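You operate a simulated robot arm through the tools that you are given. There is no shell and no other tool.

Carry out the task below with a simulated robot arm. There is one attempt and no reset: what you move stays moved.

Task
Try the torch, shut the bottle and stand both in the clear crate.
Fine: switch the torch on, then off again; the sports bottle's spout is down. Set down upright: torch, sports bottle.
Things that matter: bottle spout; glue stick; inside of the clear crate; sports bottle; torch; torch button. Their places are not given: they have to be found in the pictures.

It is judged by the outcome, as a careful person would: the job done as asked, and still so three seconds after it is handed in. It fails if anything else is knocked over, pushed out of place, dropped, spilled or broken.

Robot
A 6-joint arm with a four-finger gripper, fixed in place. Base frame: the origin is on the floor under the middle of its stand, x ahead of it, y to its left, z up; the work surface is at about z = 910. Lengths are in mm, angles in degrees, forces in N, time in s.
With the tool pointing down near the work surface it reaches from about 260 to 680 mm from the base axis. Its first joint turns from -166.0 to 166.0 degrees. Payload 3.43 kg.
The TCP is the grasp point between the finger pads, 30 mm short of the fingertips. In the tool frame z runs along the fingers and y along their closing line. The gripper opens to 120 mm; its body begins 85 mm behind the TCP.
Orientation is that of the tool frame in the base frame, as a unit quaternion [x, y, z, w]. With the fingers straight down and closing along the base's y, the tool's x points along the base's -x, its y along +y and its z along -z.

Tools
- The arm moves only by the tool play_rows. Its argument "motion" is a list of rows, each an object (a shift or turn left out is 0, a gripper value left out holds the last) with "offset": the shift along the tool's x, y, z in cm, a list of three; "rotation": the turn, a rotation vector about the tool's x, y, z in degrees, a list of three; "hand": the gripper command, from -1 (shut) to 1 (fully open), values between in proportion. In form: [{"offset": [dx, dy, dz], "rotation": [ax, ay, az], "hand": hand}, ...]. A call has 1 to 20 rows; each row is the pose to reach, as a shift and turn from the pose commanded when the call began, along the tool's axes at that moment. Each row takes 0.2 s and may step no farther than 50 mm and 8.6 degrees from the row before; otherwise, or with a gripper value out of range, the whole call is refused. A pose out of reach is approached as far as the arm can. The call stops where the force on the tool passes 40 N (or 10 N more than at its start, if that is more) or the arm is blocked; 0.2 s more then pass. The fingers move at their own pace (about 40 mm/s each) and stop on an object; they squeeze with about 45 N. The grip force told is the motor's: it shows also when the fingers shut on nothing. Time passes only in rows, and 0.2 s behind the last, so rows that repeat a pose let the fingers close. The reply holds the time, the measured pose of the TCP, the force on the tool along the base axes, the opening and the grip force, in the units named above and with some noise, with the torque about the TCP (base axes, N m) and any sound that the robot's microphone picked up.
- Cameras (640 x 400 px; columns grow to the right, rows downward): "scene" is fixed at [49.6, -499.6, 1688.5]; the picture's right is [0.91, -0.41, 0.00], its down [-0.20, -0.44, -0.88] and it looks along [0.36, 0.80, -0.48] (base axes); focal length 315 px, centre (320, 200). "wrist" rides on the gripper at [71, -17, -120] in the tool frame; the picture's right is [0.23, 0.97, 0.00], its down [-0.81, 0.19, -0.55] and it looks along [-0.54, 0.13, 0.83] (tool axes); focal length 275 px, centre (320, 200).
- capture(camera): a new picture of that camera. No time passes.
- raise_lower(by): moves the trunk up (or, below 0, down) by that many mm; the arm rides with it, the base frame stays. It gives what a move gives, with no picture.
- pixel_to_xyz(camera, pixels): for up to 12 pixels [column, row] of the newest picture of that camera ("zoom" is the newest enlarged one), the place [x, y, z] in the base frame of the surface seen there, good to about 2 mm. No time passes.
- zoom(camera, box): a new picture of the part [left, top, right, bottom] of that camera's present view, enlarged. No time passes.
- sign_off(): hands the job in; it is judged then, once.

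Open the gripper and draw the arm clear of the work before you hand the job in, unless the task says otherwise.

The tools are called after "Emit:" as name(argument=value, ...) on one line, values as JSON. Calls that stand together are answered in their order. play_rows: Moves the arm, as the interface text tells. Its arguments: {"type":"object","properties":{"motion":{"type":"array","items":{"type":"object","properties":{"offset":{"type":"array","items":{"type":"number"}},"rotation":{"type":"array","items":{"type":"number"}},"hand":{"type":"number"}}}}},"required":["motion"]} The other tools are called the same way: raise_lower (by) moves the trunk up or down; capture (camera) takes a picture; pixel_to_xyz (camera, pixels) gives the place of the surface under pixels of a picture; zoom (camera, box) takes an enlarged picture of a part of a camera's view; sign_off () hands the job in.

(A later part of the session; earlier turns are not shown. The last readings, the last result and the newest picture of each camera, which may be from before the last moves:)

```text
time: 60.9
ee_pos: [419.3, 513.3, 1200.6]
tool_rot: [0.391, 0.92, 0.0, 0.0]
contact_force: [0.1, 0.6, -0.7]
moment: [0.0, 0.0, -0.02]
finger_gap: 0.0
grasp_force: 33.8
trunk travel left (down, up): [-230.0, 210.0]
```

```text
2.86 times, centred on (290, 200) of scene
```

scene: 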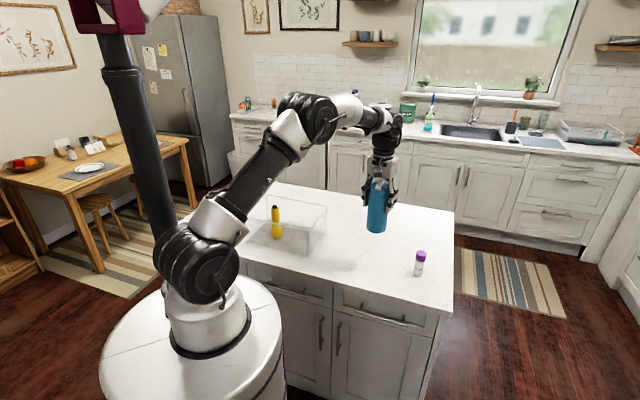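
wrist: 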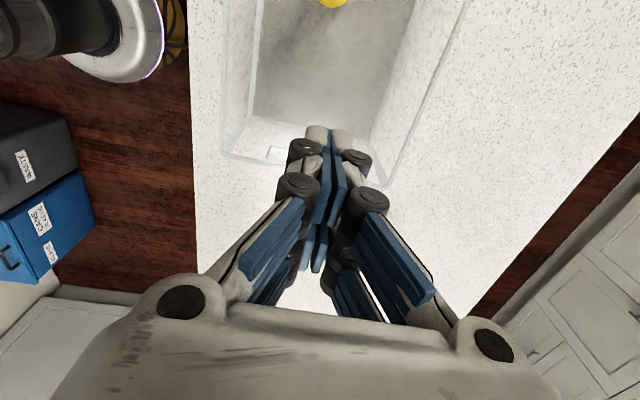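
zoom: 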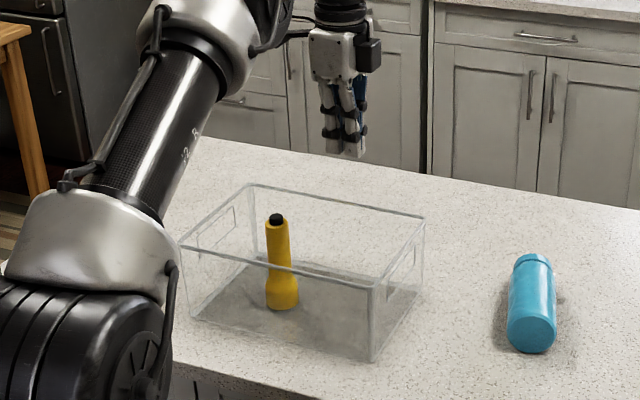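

The bottle slipped out during the carry (gap is now 0.0) and is lying on the worktop. I'll look at where it landed and whether anything else was disturbed.

Emit:
capture(camera="scene")

Emit:
zoom(camera="scene", box=[340, 200, 450, 290])

Emit:
pixel_to_xyz(camera="zoom", pixels=[[270, 170], [280, 220], [285, 270], [290, 150], [290, 320], [240, 250], [330, 250], [275, 195], [300, 130], [430, 300]])

```text
taken
```

scene: 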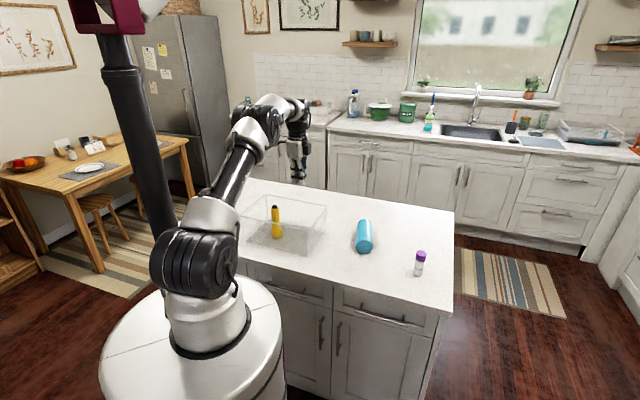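

```text
4.44 times, centred on (395, 245) of scene
```

zoom: 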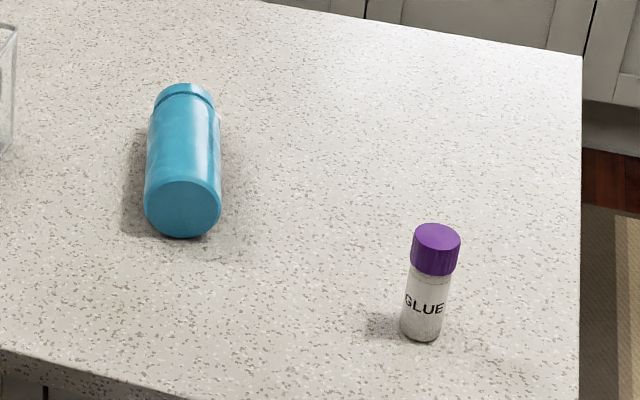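

```text
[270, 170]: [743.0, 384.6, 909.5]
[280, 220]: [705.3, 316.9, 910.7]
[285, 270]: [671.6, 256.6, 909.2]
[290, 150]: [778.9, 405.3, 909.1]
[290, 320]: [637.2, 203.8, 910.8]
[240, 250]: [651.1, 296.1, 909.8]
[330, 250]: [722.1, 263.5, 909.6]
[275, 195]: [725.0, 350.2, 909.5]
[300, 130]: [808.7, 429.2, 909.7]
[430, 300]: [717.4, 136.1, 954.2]
```

The glue stick and torch are undisturbed; only the bottle fell onto its side. I'll measure the lying bottle and move the wrist camera to look at it and the spout.

Emit:
pixel_to_xyz(camera="zoom", pixels=[[182, 208], [182, 180], [183, 150], [184, 125], [185, 100], [183, 88], [150, 200], [218, 205], [155, 120], [217, 120], [182, 234], [160, 92]])

Emit:
play_rows(motion=[{"offset": [0, 0, -1], "hand": -0.5}, {"offset": [0, 0, -2], "hand": 0}, {"offset": [0, 0, -3], "hand": 0.5}, {"offset": [0, 0, -3], "hand": 1}, {"offset": [0, 0, -3], "hand": 1}, {"offset": [0, 0, -3], "hand": 1}])

```text
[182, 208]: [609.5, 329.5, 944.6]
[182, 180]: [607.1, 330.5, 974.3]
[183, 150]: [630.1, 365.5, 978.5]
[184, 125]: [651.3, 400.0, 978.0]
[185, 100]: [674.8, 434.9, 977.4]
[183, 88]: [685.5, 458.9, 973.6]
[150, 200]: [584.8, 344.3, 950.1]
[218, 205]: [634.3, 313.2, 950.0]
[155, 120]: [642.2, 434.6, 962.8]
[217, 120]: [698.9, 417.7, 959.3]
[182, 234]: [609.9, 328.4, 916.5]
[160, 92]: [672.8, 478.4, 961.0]
```

```text
time: 62.3
ee_pos: [416.9, 514.6, 1230.4]
tool_rot: [0.391, 0.92, 0.0, 0.0]
contact_force: [-0.7, -0.9, 0.3]
moment: [-0.03, 0.02, -0.02]
finger_gap: 92.9
grasp_force: 0.1
trunk travel left (down, up): [-230.0, 210.0]
```

The bottle now lies with its bottom at (608,329) and its axis along (0.556,0.83), z 945. I'll move the camera over it to check the spout and plan a recovery.

Emit:
play_rows(motion=[{"offset": [-3.5, -1.0, 0], "rotation": [0, 0, -7.67], "hand": 1}, {"offset": [-7.0, -2.0, 0], "rotation": [0, 0, -15.3], "hand": 1}, {"offset": [-10.6, -3.0, 0], "rotation": [0, 0, -23], "hand": 1}, {"offset": [-14.1, -4.0, 0], "rotation": [0, 0, -30.7], "hand": 1}, {"offset": [-17.6, -5.0, 0], "rotation": [0, 0, -38.3], "hand": 1}, {"offset": [-21.2, -6.1, 0], "rotation": [0, 0, -46], "hand": 1}, {"offset": [-21.2, -6.1, 0], "rotation": [0, 0, -46], "hand": 1}])

Emit:
capture(camera="wrist")

Emit:
zoom(camera="wrist", box=[260, 100, 420, 260])

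Emit:
capture(camera="scene")

```text
time: 63.9
ee_pos: [520.8, 321.5, 1231.7]
tool_rot: [0.0, 1.0, 0.0, 0.0]
contact_force: [0.6, -0.5, 0.5]
moment: [-0.01, 0.0, 0.01]
finger_gap: 120.0
grasp_force: 0.0
trunk travel left (down, up): [-230.0, 210.0]
```

```text
taken
```

wrist: 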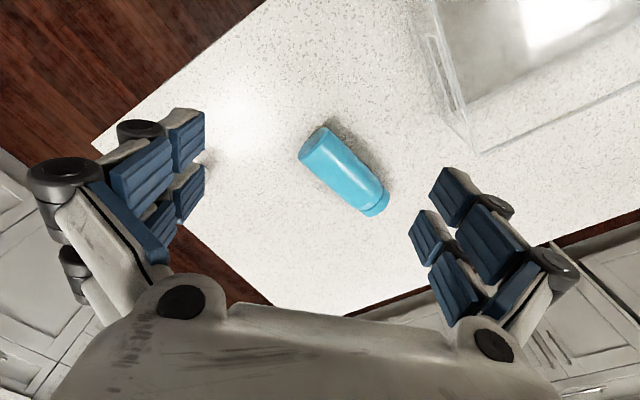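

```text
2.50 times, centred on (340, 180) of wrist
```

zoom: 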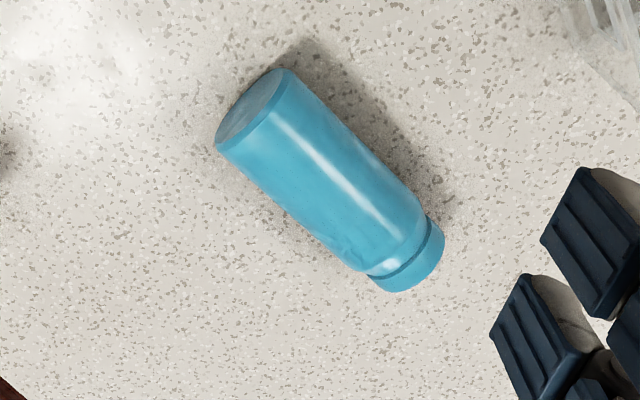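

```text
taken
```

scene: 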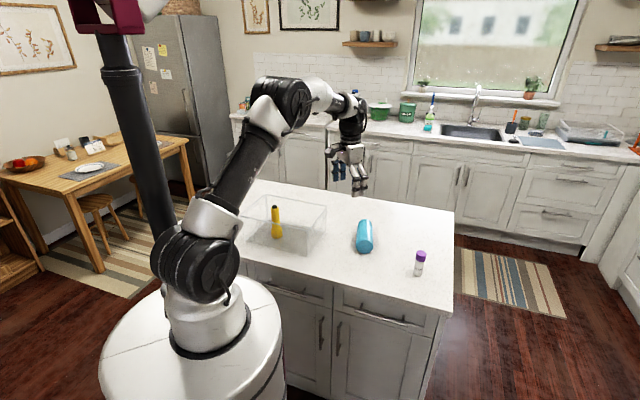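

The bottle lies still, cap away from the robot; the spout is on the hidden face of the cap. I'll measure its axis from this view.

Emit:
pixel_to_xyz(camera="zoom", pixels=[[250, 105], [282, 75], [225, 140], [300, 130], [340, 180], [380, 225], [405, 250], [270, 180], [350, 250], [405, 175], [440, 225], [390, 280]])

Emit:
pixel_to_xyz(camera="wrist", pixels=[[105, 145], [160, 100], [260, 10], [270, 300], [355, 308], [200, 250], [230, 40], [430, 290], [570, 235], [440, 110]])

```text
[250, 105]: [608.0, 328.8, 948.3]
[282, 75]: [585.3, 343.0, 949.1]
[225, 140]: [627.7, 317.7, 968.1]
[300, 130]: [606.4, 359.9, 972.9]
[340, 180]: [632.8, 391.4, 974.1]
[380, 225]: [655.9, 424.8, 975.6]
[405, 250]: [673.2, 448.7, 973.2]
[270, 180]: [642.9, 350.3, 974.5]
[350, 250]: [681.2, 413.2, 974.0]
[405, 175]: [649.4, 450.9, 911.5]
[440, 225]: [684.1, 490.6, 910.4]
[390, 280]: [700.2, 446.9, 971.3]
```

```text
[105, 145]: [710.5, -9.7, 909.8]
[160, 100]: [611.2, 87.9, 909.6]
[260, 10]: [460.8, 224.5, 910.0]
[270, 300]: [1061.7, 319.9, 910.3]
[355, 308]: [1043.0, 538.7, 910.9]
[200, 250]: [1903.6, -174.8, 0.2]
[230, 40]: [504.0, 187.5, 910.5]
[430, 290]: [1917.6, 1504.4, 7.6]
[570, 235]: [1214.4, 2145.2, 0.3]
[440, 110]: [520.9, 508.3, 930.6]
```

I'll recover it: grasp it from above with the fingers tilted outward, bring it nearer, then stand it up. First I check the stand's top height near the robot so the arm has clearance.

Emit:
pixel_to_xyz(camera="scene", pixels=[[265, 300], [250, 285], [275, 330], [200, 350], [270, 318], [230, 268], [330, 290], [400, 310], [360, 292], [300, 280]])

```text
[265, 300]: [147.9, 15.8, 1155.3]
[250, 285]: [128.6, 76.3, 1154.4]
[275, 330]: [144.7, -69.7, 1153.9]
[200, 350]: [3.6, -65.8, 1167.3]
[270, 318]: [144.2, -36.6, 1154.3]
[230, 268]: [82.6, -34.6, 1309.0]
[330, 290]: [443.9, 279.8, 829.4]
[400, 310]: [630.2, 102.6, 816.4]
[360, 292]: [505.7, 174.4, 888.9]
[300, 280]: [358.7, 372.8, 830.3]
```

There's plenty of clearance. I'll turn the tool so its closing line is across the lying bottle and come lower beside it.

Emit:
play_rows(motion=[{"offset": [-1.1, -0.2, 0], "rotation": [0, 0, -8.2], "hand": 0.83}, {"offset": [-2.3, -0.3, 1], "rotation": [0, 0, -16.4], "hand": 0.83}, {"offset": [-3.4, -0.5, 2.5], "rotation": [0, 0, -24.6], "hand": 0.83}, {"offset": [-4.5, -0.7, 4], "rotation": [0, 0, -32.8], "hand": 0.83}, {"offset": [-5.7, -0.8, 5.5], "rotation": [0, 0, -41], "hand": 0.83}, {"offset": [-6.8, -1, 7], "rotation": [0, 0, -49.2], "hand": 0.83}, {"offset": [-7.9, -1.15, 8.2], "rotation": [0, 0, -57.3], "hand": 0.83}, {"offset": [-7.9, -1.15, 8.2], "rotation": [0, 0, -57.3], "hand": 0.83}])

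Emit:
capture(camera="wrist")

```text
time: 65.7
ee_pos: [599.9, 308.0, 1149.8]
tool_rot: [-0.481, 0.877, -0.001, 0.001]
contact_force: [0.5, -0.3, -0.5]
moment: [-0.02, -0.05, -0.04]
finger_gap: 109.7
grasp_force: 0.0
trunk travel left (down, up): [-230.0, 210.0]
```

```text
taken
```

wrist: 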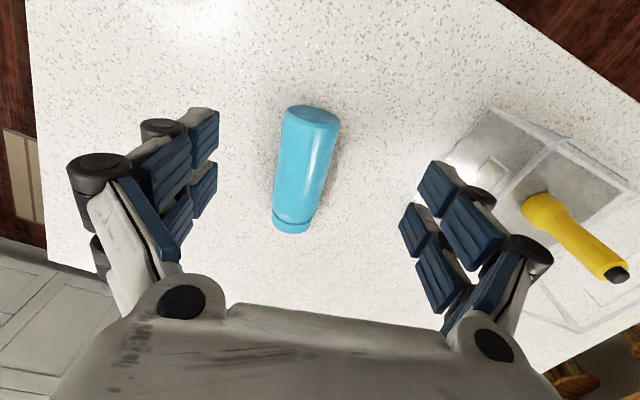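

Bottle spans from (312,115) to (292,222), nearly along the tool's x. I'll measure its two edges for an exact axis.

Emit:
zoom(camera="wrist", box=[250, 90, 370, 250])

Emit:
pixel_to_xyz(camera="wrist", pixels=[[312, 117], [308, 140], [304, 160], [300, 180], [296, 200], [292, 222], [290, 228], [286, 130], [278, 190], [336, 140], [322, 190], [312, 106]])

```text
2.50 times, centred on (310, 170) of wrist
```

zoom: 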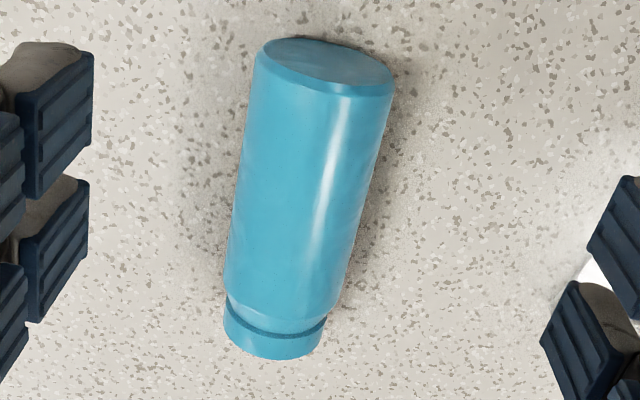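

```text
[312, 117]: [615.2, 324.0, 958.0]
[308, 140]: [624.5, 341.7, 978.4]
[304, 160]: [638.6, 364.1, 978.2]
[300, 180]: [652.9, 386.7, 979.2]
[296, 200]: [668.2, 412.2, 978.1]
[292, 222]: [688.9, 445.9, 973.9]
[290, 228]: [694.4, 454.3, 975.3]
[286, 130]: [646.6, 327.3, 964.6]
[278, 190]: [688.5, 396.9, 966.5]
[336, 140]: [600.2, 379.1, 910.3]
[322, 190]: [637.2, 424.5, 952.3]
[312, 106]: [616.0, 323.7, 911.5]
```

Axis is along (0.527,0.85) with the bottom at about (613,325). I'll tilt 25° outward and go above the bottle's middle at (655,393).

Emit:
play_rows(motion=[{"offset": [-2.5, 0, 0], "rotation": [0, -6.3, 0], "hand": 0.83}, {"offset": [-5.1, 0, 0], "rotation": [0, -12.5, 0], "hand": 0.83}, {"offset": [-7.6, -0.05, 0], "rotation": [0, -18.8, 0], "hand": 0.83}, {"offset": [-10.1, -0.08, 0], "rotation": [0, -25, 0], "hand": 0.83}, {"offset": [-10.1, -0.08, 3.5], "rotation": [0, -25, 0], "hand": 0.83}, {"offset": [-10.1, -0.08, 7], "rotation": [0, -25, 0], "hand": 0.83}, {"offset": [-10.1, -0.08, 7], "rotation": [0, -25, 0], "hand": 0.83}])

Emit:
capture(camera="wrist")

Emit:
zoom(camera="scene", box=[320, 140, 440, 280])

```text
time: 67.3
ee_pos: [656.1, 392.2, 1079.7]
tool_rot: [-0.468, 0.857, 0.104, 0.191]
contact_force: [0.4, 0.6, 0.3]
moment: [-0.02, -0.02, 0.0]
finger_gap: 109.9
grasp_force: 0.0
trunk travel left (down, up): [-230.0, 210.0]
```

```text
taken
```

wrist: 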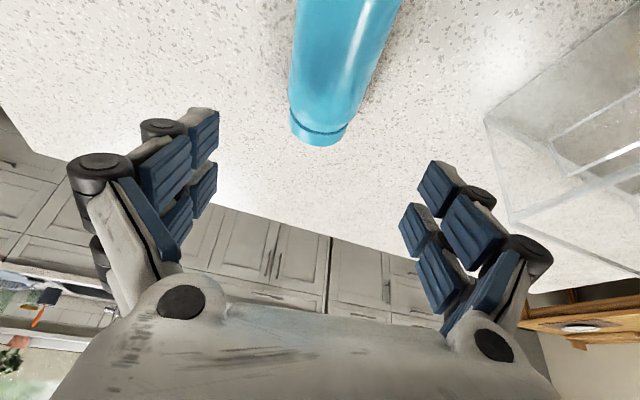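

```text
2.86 times, centred on (380, 210) of scene
```

zoom: 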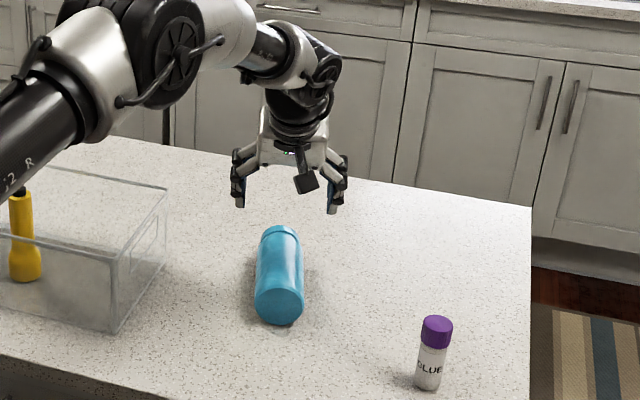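

Alignment looks good, with fingers either side of the bottle. I'll descend to TCP z 957.

Emit:
play_rows(motion=[{"offset": [1.3, 0, 2.8], "hand": 0.83}, {"offset": [2.6, 0, 5.6], "hand": 0.83}, {"offset": [3.7, 0, 8], "hand": 0.83}, {"offset": [4.6, 0, 9.9], "hand": 0.83}, {"offset": [5.2, 0, 11.1], "hand": 0.83}, {"offset": [5.2, 0, 11.1], "hand": 0.83}])

Emit:
capture(camera="wrist")

Emit:
zoom(camera="scene", box=[320, 140, 440, 280])

```text
time: 68.7
ee_pos: [656.3, 389.7, 955.8]
tool_rot: [-0.469, 0.856, 0.104, 0.19]
contact_force: [0.8, 0.3, -0.1]
moment: [0.01, 0.02, 0.0]
finger_gap: 109.8
grasp_force: 0.0
trunk travel left (down, up): [-230.0, 210.0]
```

```text
taken
```

wrist: 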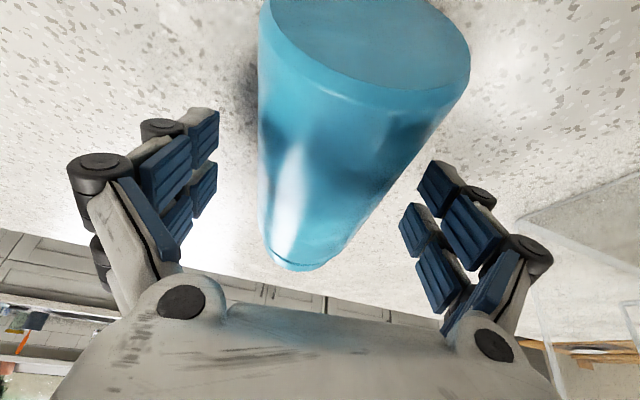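

```text
2.86 times, centred on (380, 210) of scene
```

zoom: 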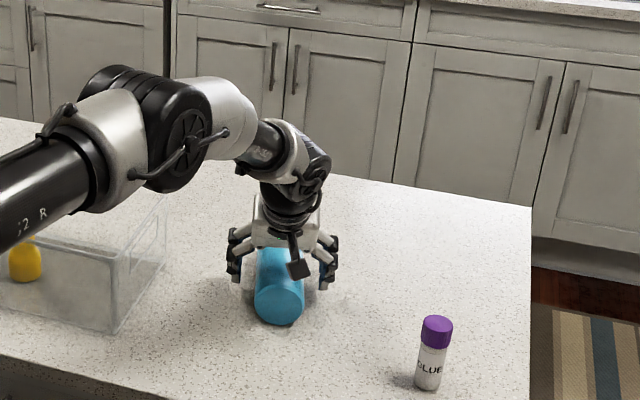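

The bottle is between the fingers. I'll close on it.

Emit:
play_rows(motion=[{"hand": 0.5}, {"hand": 0.3}, {"hand": 0.1}, {"hand": -0.2}, {"hand": -0.6}, {"hand": -1}, {"hand": -1}])

Emit:
capture(camera="wrist")

Emit:
zoom(camera="scene", box=[340, 190, 420, 270])

```text
time: 70.3
ee_pos: [655.9, 390.0, 956.5]
tool_rot: [-0.467, 0.857, 0.104, 0.19]
contact_force: [-0.6, -1.3, 1.8]
moment: [-0.09, 0.06, 0.05]
finger_gap: 66.6
grasp_force: 44.9
trunk travel left (down, up): [-230.0, 210.0]
```

```text
taken
```

wrist: 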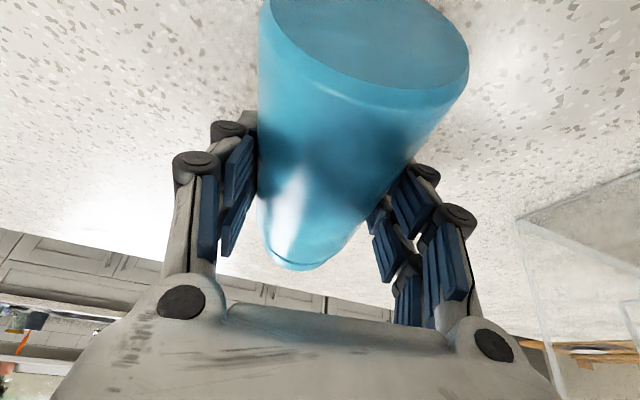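

```text
5.00 times, centred on (380, 230) of scene
```

zoom: 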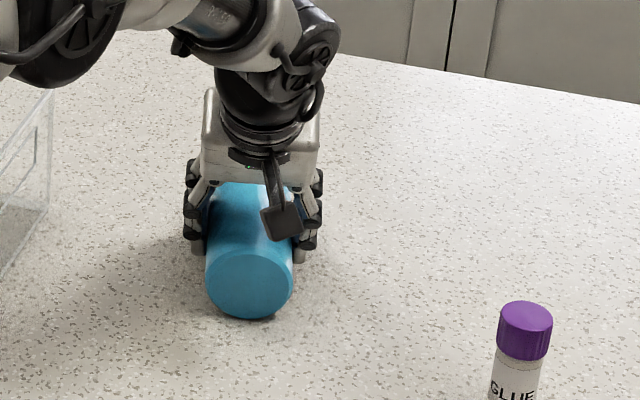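

Gripped again (gap 66.6, 45 N). I'll lift only about 12 mm and carry it slowly nearer to about (545,330), checking partway.

Emit:
play_rows(motion=[{"offset": [-0.13, 0, -0.27], "hand": -1}, {"offset": [-0.27, 0, -0.55], "hand": -1}, {"offset": [-0.4, 0, -0.82], "hand": -1}, {"offset": [-0.51, 0, -1.09], "hand": -1}, {"offset": [-0.51, 0, -1.09], "hand": -1}, {"offset": [0.2, 0.4, -1.4], "hand": -1}, {"offset": [1.0, 0.9, -1.8], "hand": -1}, {"offset": [1.9, 1.4, -2.2], "hand": -1}, {"offset": [2.8, 2.0, -2.65], "hand": -1}, {"offset": [3.5, 2.4, -2.95], "hand": -1}, {"offset": [3.5, 2.4, -2.95], "hand": -1}])

Emit:
capture(camera="wrist")

Emit:
zoom(camera="scene", box=[320, 170, 440, 290])

```text
time: 72.7
ee_pos: [611.8, 365.6, 969.6]
tool_rot: [-0.468, 0.857, 0.104, 0.19]
contact_force: [0.1, 0.5, -2.3]
moment: [-0.04, 0.01, -0.01]
finger_gap: 66.9
grasp_force: 45.6
trunk travel left (down, up): [-230.0, 210.0]
```

```text
taken
```

wrist: 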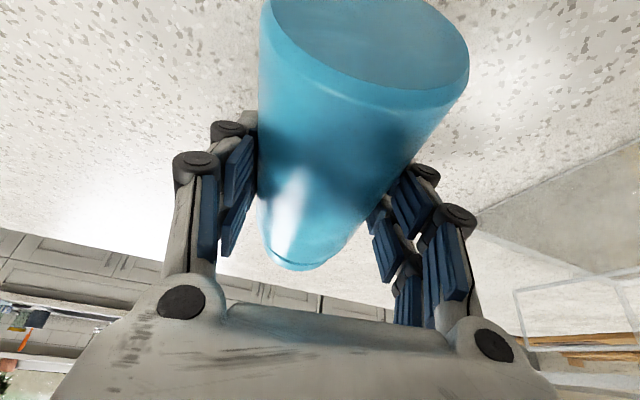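

```text
3.33 times, centred on (380, 230) of scene
```

zoom: 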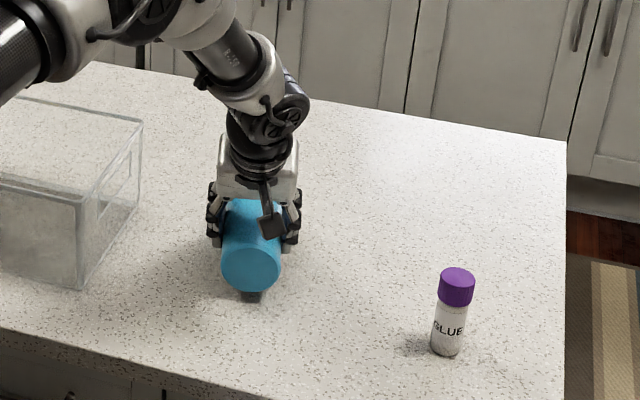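

It's holding without slipping, 12 mm above the table. I'll finish the move and lower it back to the table.

Emit:
play_rows(motion=[{"offset": [0.6, 0.4, -0.28], "hand": -1}, {"offset": [1.5, 0.93, -0.7], "hand": -1}, {"offset": [2.4, 1.5, -1.12], "hand": -1}, {"offset": [3.3, 2.05, -1.54], "hand": -1}, {"offset": [4.2, 2.6, -1.96], "hand": -1}, {"offset": [5.1, 3.2, -2.4], "hand": -1}, {"offset": [5.98, 3.72, -2.79], "hand": -1}, {"offset": [5.98, 3.72, -2.79], "hand": -1}, {"offset": [6.2, 3.72, -2.3], "hand": -1}, {"offset": [6.4, 3.72, -1.87], "hand": -1}, {"offset": [6.49, 3.72, -1.68], "hand": -1}, {"offset": [6.49, 3.72, -1.68], "hand": -1}])

Emit:
zoom(camera="scene", box=[310, 180, 420, 300])

```text
time: 75.3
ee_pos: [544.5, 331.7, 955.6]
tool_rot: [-0.468, 0.857, 0.104, 0.191]
contact_force: [0.3, 0.1, -2.7]
moment: [0.0, -0.01, 0.02]
finger_gap: 66.8
grasp_force: 45.3
trunk travel left (down, up): [-230.0, 210.0]
```

```text
3.33 times, centred on (365, 240) of scene
```

zoom: 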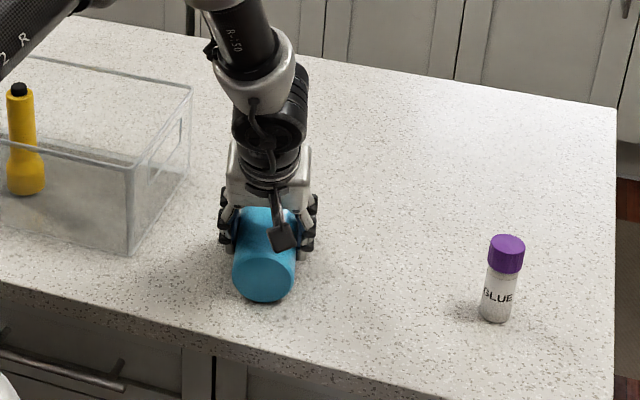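

The bottle is right at table height (still hanging by about 1 mm). I'll lower 1.5 mm and open gently.

Emit:
play_rows(motion=[{"offset": [0.03, 0, 0.07], "hand": -1}, {"offset": [0.06, 0, 0.13], "hand": -1}, {"offset": [0.06, 0, 0.13], "hand": -1}])

Emit:
play_rows(motion=[{"hand": 0.16}, {"hand": 0.2}, {"hand": 0.25}, {"hand": 0.4}, {"hand": 0.6}, {"hand": 0.83}, {"hand": 0.83}, {"hand": 0.83}])

Emit:
capture(camera="wrist")

Emit:
zoom(camera="scene", box=[310, 180, 420, 300])

```text
time: 76.1
ee_pos: [545.6, 331.3, 956.2]
tool_rot: [-0.468, 0.857, 0.104, 0.191]
contact_force: [0.7, 0.6, 4.2]
moment: [-0.39, 0.28, 0.02]
finger_gap: 66.5
grasp_force: 44.9
trunk travel left (down, up): [-230.0, 210.0]
```

```text
time: 77.9
ee_pos: [543.6, 330.7, 954.0]
tool_rot: [-0.468, 0.857, 0.103, 0.189]
contact_force: [0.0, 0.0, 0.0]
moment: [0.06, -0.01, 0.02]
finger_gap: 110.1
grasp_force: 0.1
trunk travel left (down, up): [-230.0, 210.0]
```

```text
taken
```

wrist: 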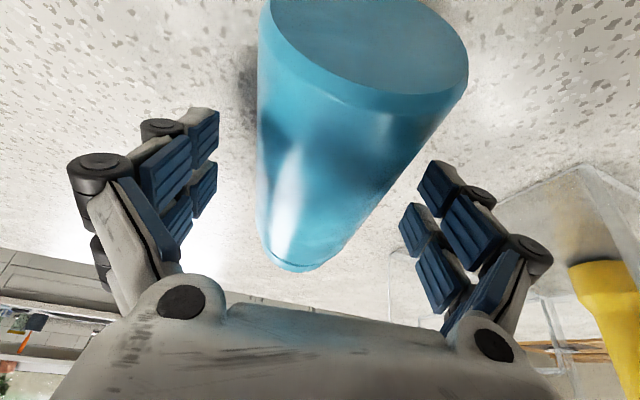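

```text
3.33 times, centred on (365, 240) of scene
```

zoom: 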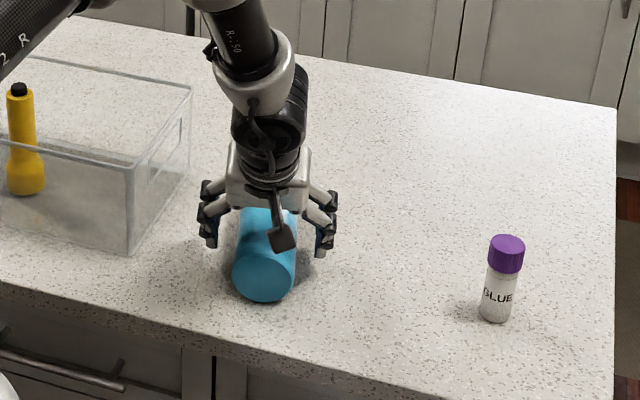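

Released and at rest. I'll rise 110 mm, then swing the tilt from 25° outward to 10° inward, and look again.

Emit:
play_rows(motion=[{"offset": [-1, 0, -2.1], "hand": 0.83}, {"offset": [-2.3, 0, -5], "hand": 0.83}, {"offset": [-3.7, 0, -8], "hand": 0.83}, {"offset": [-5.5, 0, -11.8], "hand": 0.83}, {"offset": [-5.5, 0, -11.8], "rotation": [0, 8.5, 0], "hand": 0.83}, {"offset": [-5.5, 0, -11.8], "rotation": [0, 17, 0], "hand": 0.83}, {"offset": [-5.5, 0, -11.8], "rotation": [0, 25, 0], "hand": 0.83}, {"offset": [-5.5, 0, -11.8], "rotation": [0, 25, 0], "hand": 0.83}])

Emit:
capture(camera="wrist")

Emit:
capture(camera="scene")

```text
time: 79.7
ee_pos: [543.6, 330.2, 1084.7]
tool_rot: [-0.479, 0.878, 0.0, 0.001]
contact_force: [-0.4, -0.4, 0.1]
moment: [0.04, 0.01, -0.04]
finger_gap: 109.9
grasp_force: 0.1
trunk travel left (down, up): [-230.0, 210.0]
```

```text
taken
```

wrist: 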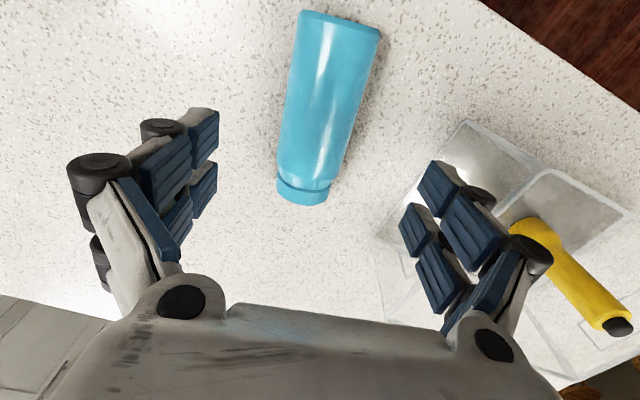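

```text
taken
```

scene: 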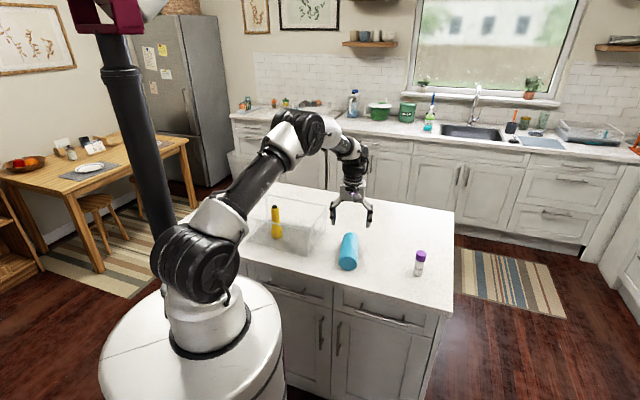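

The bottle is near and still lying along the tool's axis. I'll measure its top line and ends.

Emit:
pixel_to_xyz(camera="wrist", pixels=[[340, 25], [332, 50], [327, 80], [322, 110], [316, 140], [310, 165], [302, 192], [300, 200], [340, 15], [300, 30], [376, 45]])

Emit:
zoom(camera="scene", box=[325, 220, 375, 280])

Emit:
pixel_to_xyz(camera="zoom", pixels=[[300, 290], [305, 250], [310, 200], [315, 150], [318, 110], [300, 335], [330, 90]])

```text
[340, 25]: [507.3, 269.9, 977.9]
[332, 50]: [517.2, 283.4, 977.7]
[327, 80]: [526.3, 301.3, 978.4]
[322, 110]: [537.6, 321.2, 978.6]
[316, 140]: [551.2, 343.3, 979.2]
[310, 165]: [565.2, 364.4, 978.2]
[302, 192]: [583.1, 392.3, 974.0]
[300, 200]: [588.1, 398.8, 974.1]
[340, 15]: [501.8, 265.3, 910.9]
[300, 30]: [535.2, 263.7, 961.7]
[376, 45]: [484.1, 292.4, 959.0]
```

```text
6.67 times, centred on (350, 250) of scene
```

zoom: 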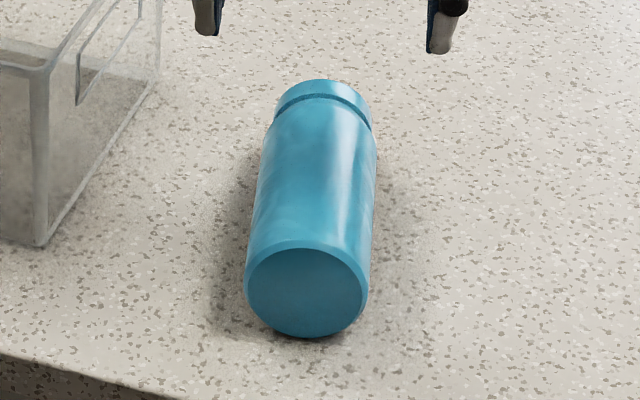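

```text
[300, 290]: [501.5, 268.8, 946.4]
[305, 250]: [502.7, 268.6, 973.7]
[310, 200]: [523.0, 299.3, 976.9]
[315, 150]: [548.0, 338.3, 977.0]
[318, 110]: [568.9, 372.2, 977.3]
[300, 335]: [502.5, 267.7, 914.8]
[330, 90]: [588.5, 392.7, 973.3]
```

The bottle's bottom is at (502,268), axis (0.54,0.84). I'll tilt 6° inward and descend around it about 100 mm from its bottom.

Emit:
play_rows(motion=[{"offset": [-1.2, 0.08, 0], "rotation": [0, 3, 0], "hand": 0.83}, {"offset": [-2.49, 0.16, 0], "rotation": [0, 6, 0], "hand": 0.83}, {"offset": [-2.49, 0.16, 3.5], "rotation": [0, 6, 0], "hand": 0.83}, {"offset": [-2.49, 0.16, 7], "rotation": [0, 6, 0], "hand": 0.83}, {"offset": [-2.49, 0.16, 10.5], "rotation": [0, 6, 0], "hand": 0.83}, {"offset": [-2.49, 0.16, 12.5], "rotation": [0, 6, 0], "hand": 0.83}, {"offset": [-2.49, 0.16, 13.4], "rotation": [0, 6, 0], "hand": 0.83}, {"offset": [-2.49, 0.16, 13.4], "rotation": [0, 6, 0], "hand": 0.83}])

Emit:
capture(camera="wrist")

Emit:
zoom(camera="scene", box=[310, 170, 410, 290])

```text
time: 81.5
ee_pos: [557.8, 353.3, 952.0]
tool_rot: [-0.479, 0.876, -0.025, -0.046]
contact_force: [0.1, -0.4, -0.4]
moment: [0.0, 0.02, -0.03]
finger_gap: 110.0
grasp_force: 0.0
trunk travel left (down, up): [-230.0, 210.0]
```

```text
taken
```

wrist: 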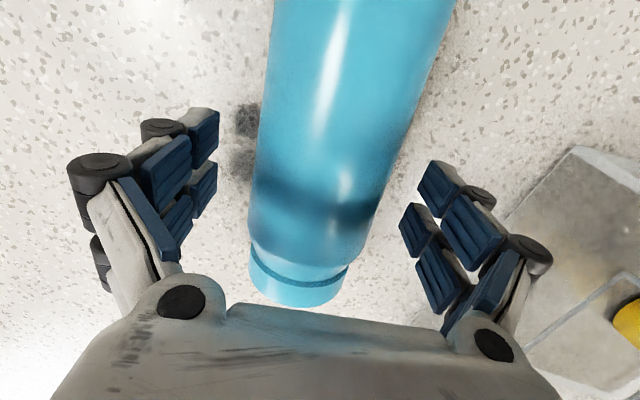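

```text
3.33 times, centred on (360, 230) of scene
```

zoom: 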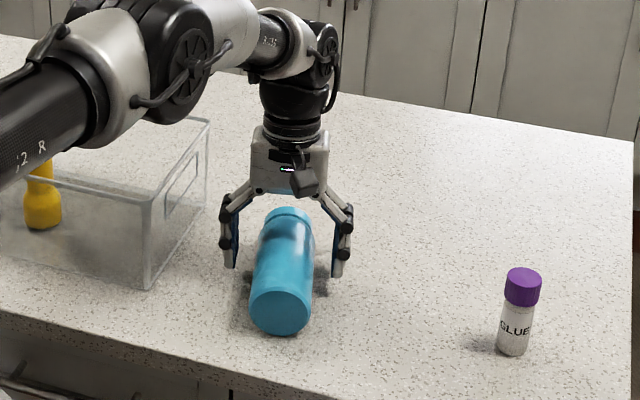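

The bottle is centred between the fingers. I'll close on it.

Emit:
play_rows(motion=[{"hand": 0.5}, {"hand": 0.3}, {"hand": 0.1}, {"hand": -0.2}, {"hand": -0.6}, {"hand": -1}, {"hand": -1}, {"hand": -1}])

Emit:
capture(camera="wrist")

```text
time: 83.3
ee_pos: [558.2, 353.9, 949.3]
tool_rot: [-0.479, 0.876, -0.025, -0.046]
contact_force: [0.9, -0.7, 1.5]
moment: [-0.09, 0.07, 0.15]
finger_gap: 66.0
grasp_force: 44.3
trunk travel left (down, up): [-230.0, 210.0]
```

```text
taken
```

wrist: 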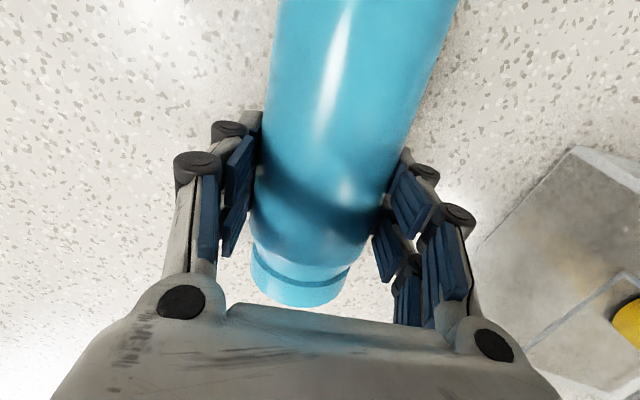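

Gripped about 102 mm from its bottom. Now I lift gradually while rotating the tool outward, raising the cap end; first half to 45°.

Emit:
play_rows(motion=[{"offset": [0.06, 0, -0.6], "hand": -1}, {"offset": [0.1, 0, -1.0], "hand": -1}, {"offset": [0.17, 0, -1.6], "rotation": [0, -5, 0], "hand": -1}, {"offset": [0.25, 0, -2.4], "rotation": [0, -10, 0], "hand": -1}, {"offset": [0.33, 0, -3.2], "rotation": [0, -15, 0], "hand": -1}, {"offset": [0.42, 0, -4.0], "rotation": [0, -20, 0], "hand": -1}, {"offset": [0.49, 0, -4.7], "rotation": [0, -25, 0], "hand": -1}, {"offset": [0.55, 0, -5.3], "rotation": [0, -30, 0], "hand": -1}, {"offset": [0.62, 0, -5.9], "rotation": [0, -35, 0], "hand": -1}, {"offset": [0.67, 0, -6.4], "rotation": [0, -40, 0], "hand": -1}, {"offset": [0.72, 0, -6.9], "rotation": [0, -45, 0], "hand": -1}, {"offset": [0.72, 0, -6.9], "rotation": [0, -45, 0], "hand": -1}])

Emit:
capture(camera="wrist")

Emit:
capture(camera="scene")

```text
time: 85.9
ee_pos: [558.3, 353.3, 1020.9]
tool_rot: [-0.451, 0.828, 0.16, 0.293]
contact_force: [0.4, -0.5, -3.8]
moment: [0.05, -0.03, -0.01]
finger_gap: 66.0
grasp_force: 43.9
trunk travel left (down, up): [-230.0, 210.0]
```

```text
taken
```

wrist: 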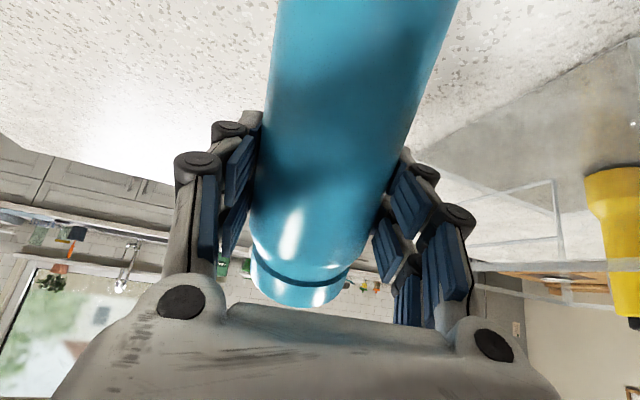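

```text
taken
```

scene: 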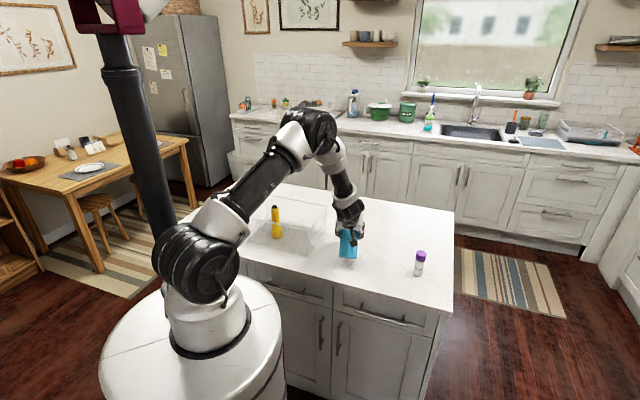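

Holding steady at 45°. I'll continue to 90°.

Emit:
play_rows(motion=[{"offset": [-0.19, 0, -0.23], "rotation": [0, -5, 0], "hand": -1}, {"offset": [-0.31, 0, -0.39], "rotation": [0, -10, 0], "hand": -1}, {"offset": [-0.44, 0, -0.54], "rotation": [0, -15, 0], "hand": -1}, {"offset": [-0.53, 0, -0.66], "rotation": [0, -20, 0], "hand": -1}, {"offset": [-0.6, 0, -0.74], "rotation": [0, -25, 0], "hand": -1}, {"offset": [-0.6, 0, -0.74], "rotation": [0, -30, 0], "hand": -1}, {"offset": [-0.53, 0, -0.66], "rotation": [0, -35, 0], "hand": -1}, {"offset": [-0.44, 0, -0.54], "rotation": [0, -40, 0], "hand": -1}, {"offset": [-0.31, 0, -0.39], "rotation": [0, -45, 0], "hand": -1}, {"offset": [-0.31, 0, -0.39], "rotation": [0, -45, 0], "hand": -1}])

Emit:
capture(camera="wrist")

Emit:
capture(camera="scene")

Emit:
zoom(camera="scene", box=[310, 180, 410, 290])

```text
time: 88.1
ee_pos: [582.5, 358.5, 1028.6]
tool_rot: [-0.354, 0.654, 0.329, 0.582]
contact_force: [0.3, 0.5, -2.9]
moment: [-0.02, 0.0, 0.02]
finger_gap: 66.0
grasp_force: 45.2
out of reach, approached as far as the arm can: row 7, 8, 9, 10
trunk travel left (down, up): [-230.0, 210.0]
```

```text
taken
```

wrist: 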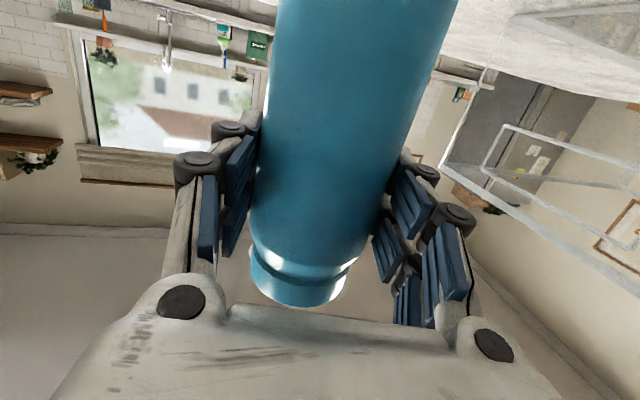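

```text
taken
```

scene: 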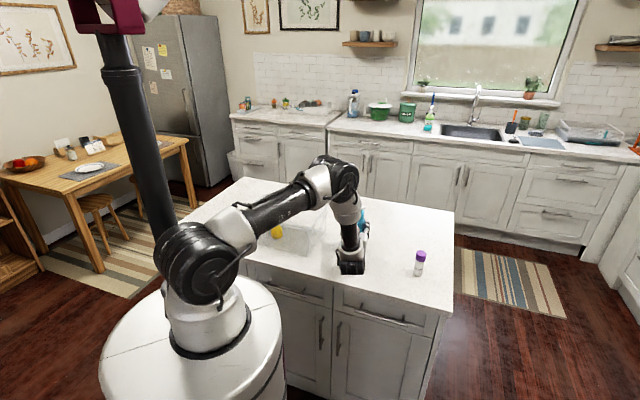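

```text
3.64 times, centred on (360, 235) of scene
```

zoom: 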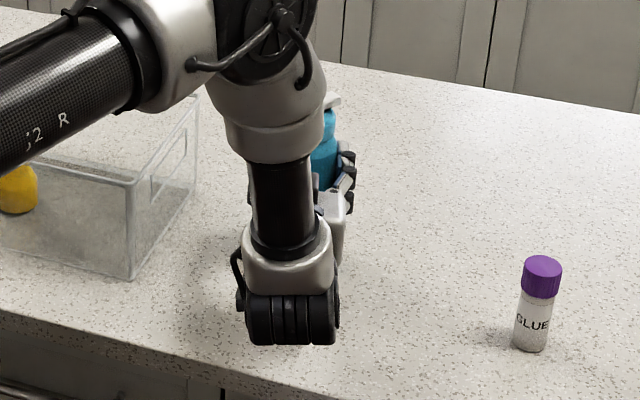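

The bottle is upright (axis within about 1° of vertical), its bottom about 16 mm above the table; the arm drifted a little outward at its fold limit. I'll move 20 mm outward to leave that limit, then lower slowly.

Emit:
play_rows(motion=[{"offset": [0, 0, 0.5], "hand": -1}, {"offset": [0, 0, 1.0], "hand": -1}, {"offset": [0, 0, 1.5], "hand": -1}, {"offset": [0, 0, 2.0], "hand": -1}, {"offset": [0.3, 0, 2.0], "hand": -1}, {"offset": [0.6, 0, 2.0], "hand": -1}, {"offset": [0.8, 0, 2.0], "hand": -1}, {"offset": [0.8, 0, 2.0], "hand": -1}])

Emit:
zoom(camera="scene", box=[320, 180, 410, 290])

Emit:
capture(camera="wrist")

```text
time: 89.9
ee_pos: [590.0, 376.0, 1019.8]
tool_rot: [-0.357, 0.652, 0.322, 0.586]
contact_force: [0.3, -0.5, -3.1]
moment: [-0.01, 0.02, 0.0]
finger_gap: 66.0
grasp_force: 44.9
out of reach, approached as far as the arm can: row 1
trunk travel left (down, up): [-230.0, 210.0]
```

```text
3.64 times, centred on (365, 235) of scene
```

zoom: 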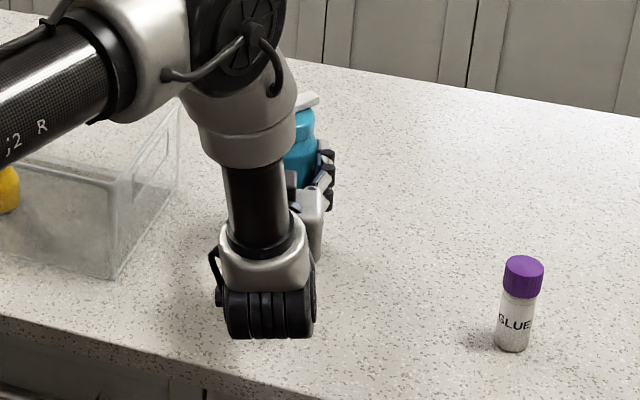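

```text
taken
```

wrist: 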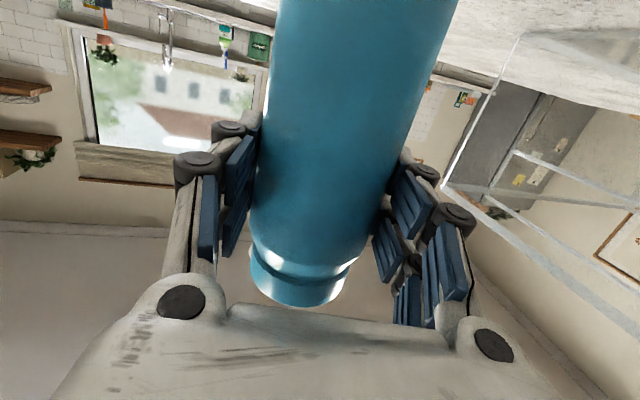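

Upright and off the limit; the bottom is about 8 mm above the table. I'll lower in small steps until contact.

Emit:
play_rows(motion=[{"offset": [0.2, 0, 0.02], "hand": -1}, {"offset": [0.4, 0, 0.04], "hand": -1}, {"offset": [0.55, 0, 0.06], "hand": -1}, {"offset": [0.65, 0, 0.07], "hand": -1}, {"offset": [0.65, 0, 0.07], "hand": -1}])

```text
time: 91.1
ee_pos: [590.7, 375.5, 1012.0]
tool_rot: [-0.357, 0.653, 0.322, 0.586]
contact_force: [0.1, 1.1, -2.2]
moment: [0.01, 0.02, 0.02]
finger_gap: 66.3
grasp_force: 45.4
trunk travel left (down, up): [-230.0, 210.0]
```

Not in contact yet (force still about -2.2 N). I'll keep lowering by about 1 mm steps.

Emit:
play_rows(motion=[{"offset": [0.08, 0, 0.01], "hand": -1}, {"offset": [0.16, 0, 0.02], "hand": -1}, {"offset": [0.24, 0, 0.02], "hand": -1}, {"offset": [0.24, 0, 0.02], "hand": -1}])

```text
time: 92.1
ee_pos: [590.7, 373.7, 1011.7]
tool_rot: [-0.357, 0.65, 0.323, 0.588]
contact_force: [-4.2, 2.5, 11.9]
moment: [-0.05, 0.67, -0.08]
finger_gap: 66.0
grasp_force: 45.1
trunk travel left (down, up): [-230.0, 210.0]
```

Contact made (12 N). I'll ease up about 1 mm to relax, then open the gripper gently.

Emit:
play_rows(motion=[{"offset": [-0.07, 0, -0.01], "hand": -1}, {"offset": [-0.1, 0, -0.01], "hand": -1}, {"offset": [-0.1, 0, -0.01], "hand": -1}])

```text
time: 92.9
ee_pos: [590.9, 373.6, 1011.5]
tool_rot: [-0.356, 0.651, 0.321, 0.588]
contact_force: [0.2, 4.4, 9.3]
moment: [0.23, 0.08, -0.01]
finger_gap: 66.1
grasp_force: 44.6
trunk travel left (down, up): [-230.0, 210.0]
```

Still 9 N down; I'll ease up 1 mm more.

Emit:
play_rows(motion=[{"offset": [-0.07, 0, -0.01], "hand": -1}, {"offset": [-0.12, 0, -0.01], "hand": -1}, {"offset": [-0.12, 0, -0.01], "hand": -1}])

Emit:
zoom(camera="scene", box=[330, 190, 410, 280])

```text
time: 93.7
ee_pos: [592.1, 373.9, 1012.2]
tool_rot: [-0.356, 0.652, 0.321, 0.587]
contact_force: [2.0, 0.4, 5.7]
moment: [-0.1, -0.39, -0.02]
finger_gap: 66.1
grasp_force: 45.1
trunk travel left (down, up): [-230.0, 210.0]
```

```text
4.44 times, centred on (370, 235) of scene
```

zoom: 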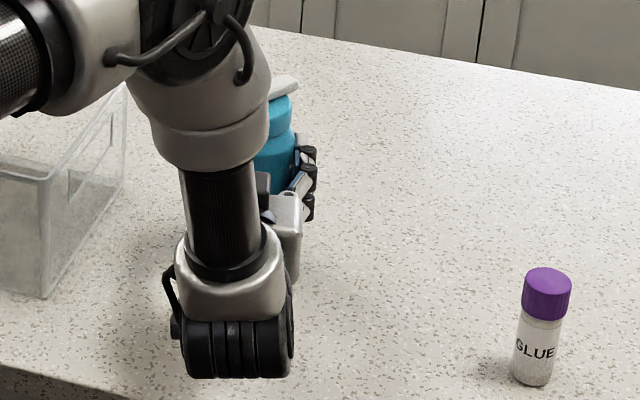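

Lightly loaded now. The cap with the spout lying across it is just visible at (280,90). I'll open the gripper gently.

Emit:
play_rows(motion=[{"hand": 0.15}, {"hand": 0.2}, {"hand": 0.25}, {"hand": 0.35}, {"hand": 0.5}, {"hand": 0.7}, {"hand": 0.83}, {"hand": 0.83}])

Emit:
zoom(camera="scene", box=[330, 190, 410, 280])

Emit:
capture(camera="wrist")

```text
time: 95.5
ee_pos: [590.7, 373.6, 1011.6]
tool_rot: [-0.356, 0.653, 0.321, 0.586]
contact_force: [-0.1, -0.3, 0.4]
moment: [-0.01, 0.0, 0.01]
finger_gap: 109.6
grasp_force: 0.1
trunk travel left (down, up): [-230.0, 210.0]
```

```text
4.44 times, centred on (370, 235) of scene
```

zoom: 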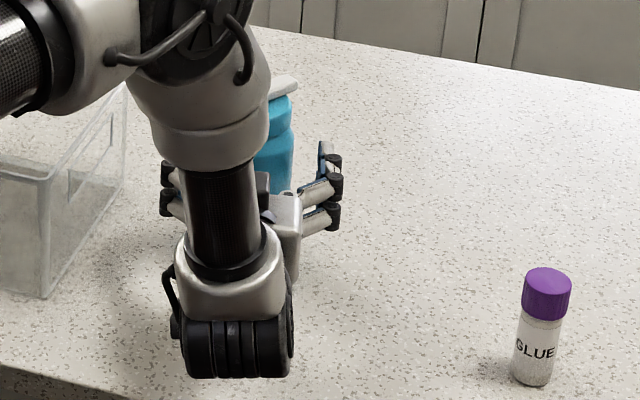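

```text
taken
```

wrist: 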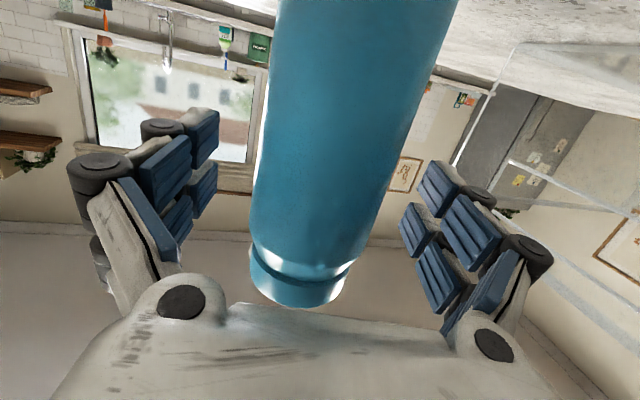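

The bottle stands free between the open fingers. Retreating straight back is near the arm's fold limit, so I'll raise the trunk 135 mm, which lifts the fingers vertically clear of the bottle's top.

Emit:
raise_lower(by=135)

Emit:
capture(camera="scene")

Emit:
zoom(camera="scene", box=[320, 170, 410, 280])

```text
time: 97.1
ee_pos: [592.0, 374.7, 1146.0]
tool_rot: [-0.356, 0.652, 0.322, 0.587]
contact_force: [-0.3, -0.4, 0.1]
moment: [0.0, 0.0, 0.0]
finger_gap: 109.7
grasp_force: 0.1
trunk travel left (down, up): [-365.0, 75.0]
```

```text
taken
```

scene: 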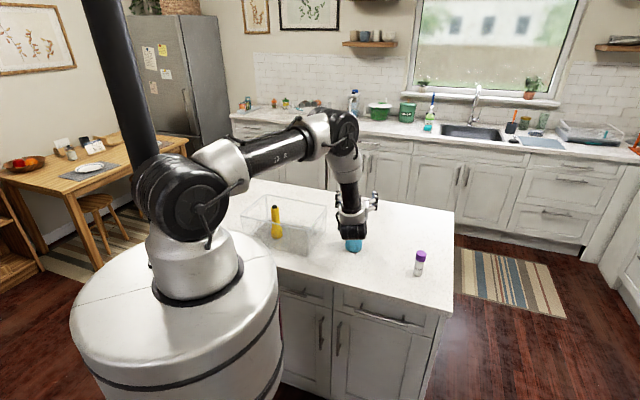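

```text
3.64 times, centred on (365, 225) of scene
```

zoom: 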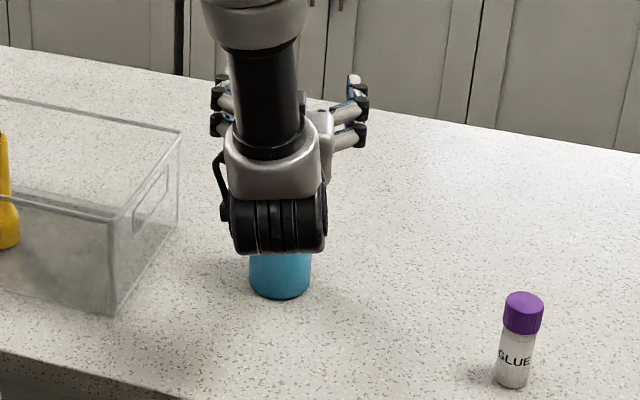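

The fingers are clear above the bottle, which still stands. I'll rise another 70 mm and swing the tool back to pointing down.

Emit:
play_rows(motion=[{"offset": [-3.48, 0, -0.37], "hand": 0.83}, {"offset": [-6.96, 0, -0.74], "hand": 0.83}, {"offset": [-6.91, 0, -1.24], "rotation": [0, 7.64, 0], "hand": 0.83}, {"offset": [-6.86, 0, -1.73], "rotation": [0, 15.3, 0], "hand": 0.83}, {"offset": [-6.8, 0, -2.23], "rotation": [0, 22.9, 0], "hand": 0.83}, {"offset": [-6.75, 0, -2.72], "rotation": [0, 30.6, 0], "hand": 0.83}, {"offset": [-6.7, 0, -3.22], "rotation": [0, 38.2, 0], "hand": 0.83}, {"offset": [-6.65, 0, -3.71], "rotation": [0, 45.8, 0], "hand": 0.83}, {"offset": [-6.59, 0, -4.21], "rotation": [0, 53.5, 0], "hand": 0.83}, {"offset": [-6.54, 0, -4.7], "rotation": [0, 61.1, 0], "hand": 0.83}, {"offset": [-6.49, 0, -5.2], "rotation": [0, 68.8, 0], "hand": 0.83}, {"offset": [-6.44, 0, -5.69], "rotation": [0, 76.4, 0], "hand": 0.83}, {"offset": [-6.38, 0, -6.19], "rotation": [0, 84, 0], "hand": 0.83}, {"offset": [-6.38, 0, -6.19], "rotation": [0, 84, 0], "hand": 0.83}])

Emit:
capture(camera="scene")

Emit:
capture(camera="wrist")

```text
time: 100.1
ee_pos: [561.7, 329.3, 1217.0]
tool_rot: [-0.48, 0.877, -0.001, 0.0]
contact_force: [-0.6, -0.5, 0.3]
moment: [0.0, -0.04, 0.0]
finger_gap: 109.8
grasp_force: 0.1
trunk travel left (down, up): [-365.0, 75.0]
```

```text
taken
```

scene: 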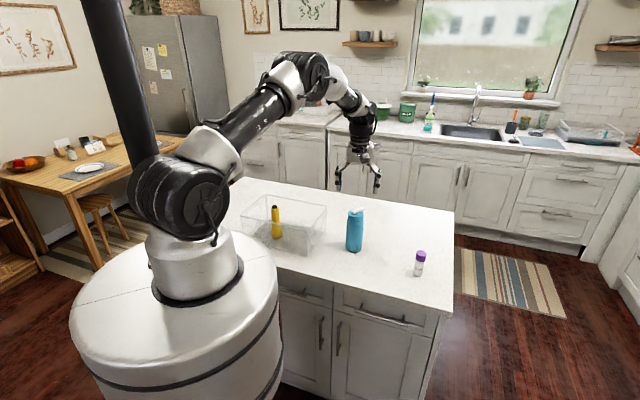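

```text
taken
```

wrist: 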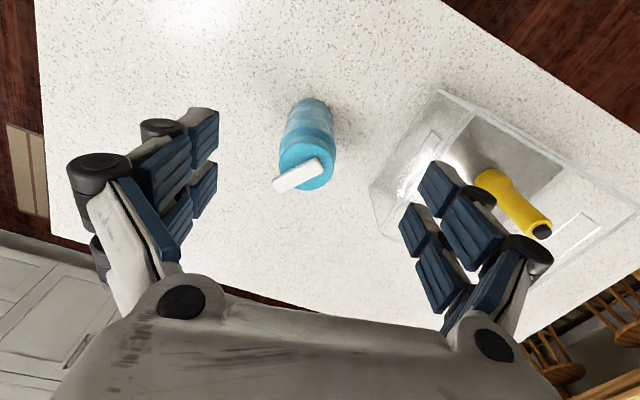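

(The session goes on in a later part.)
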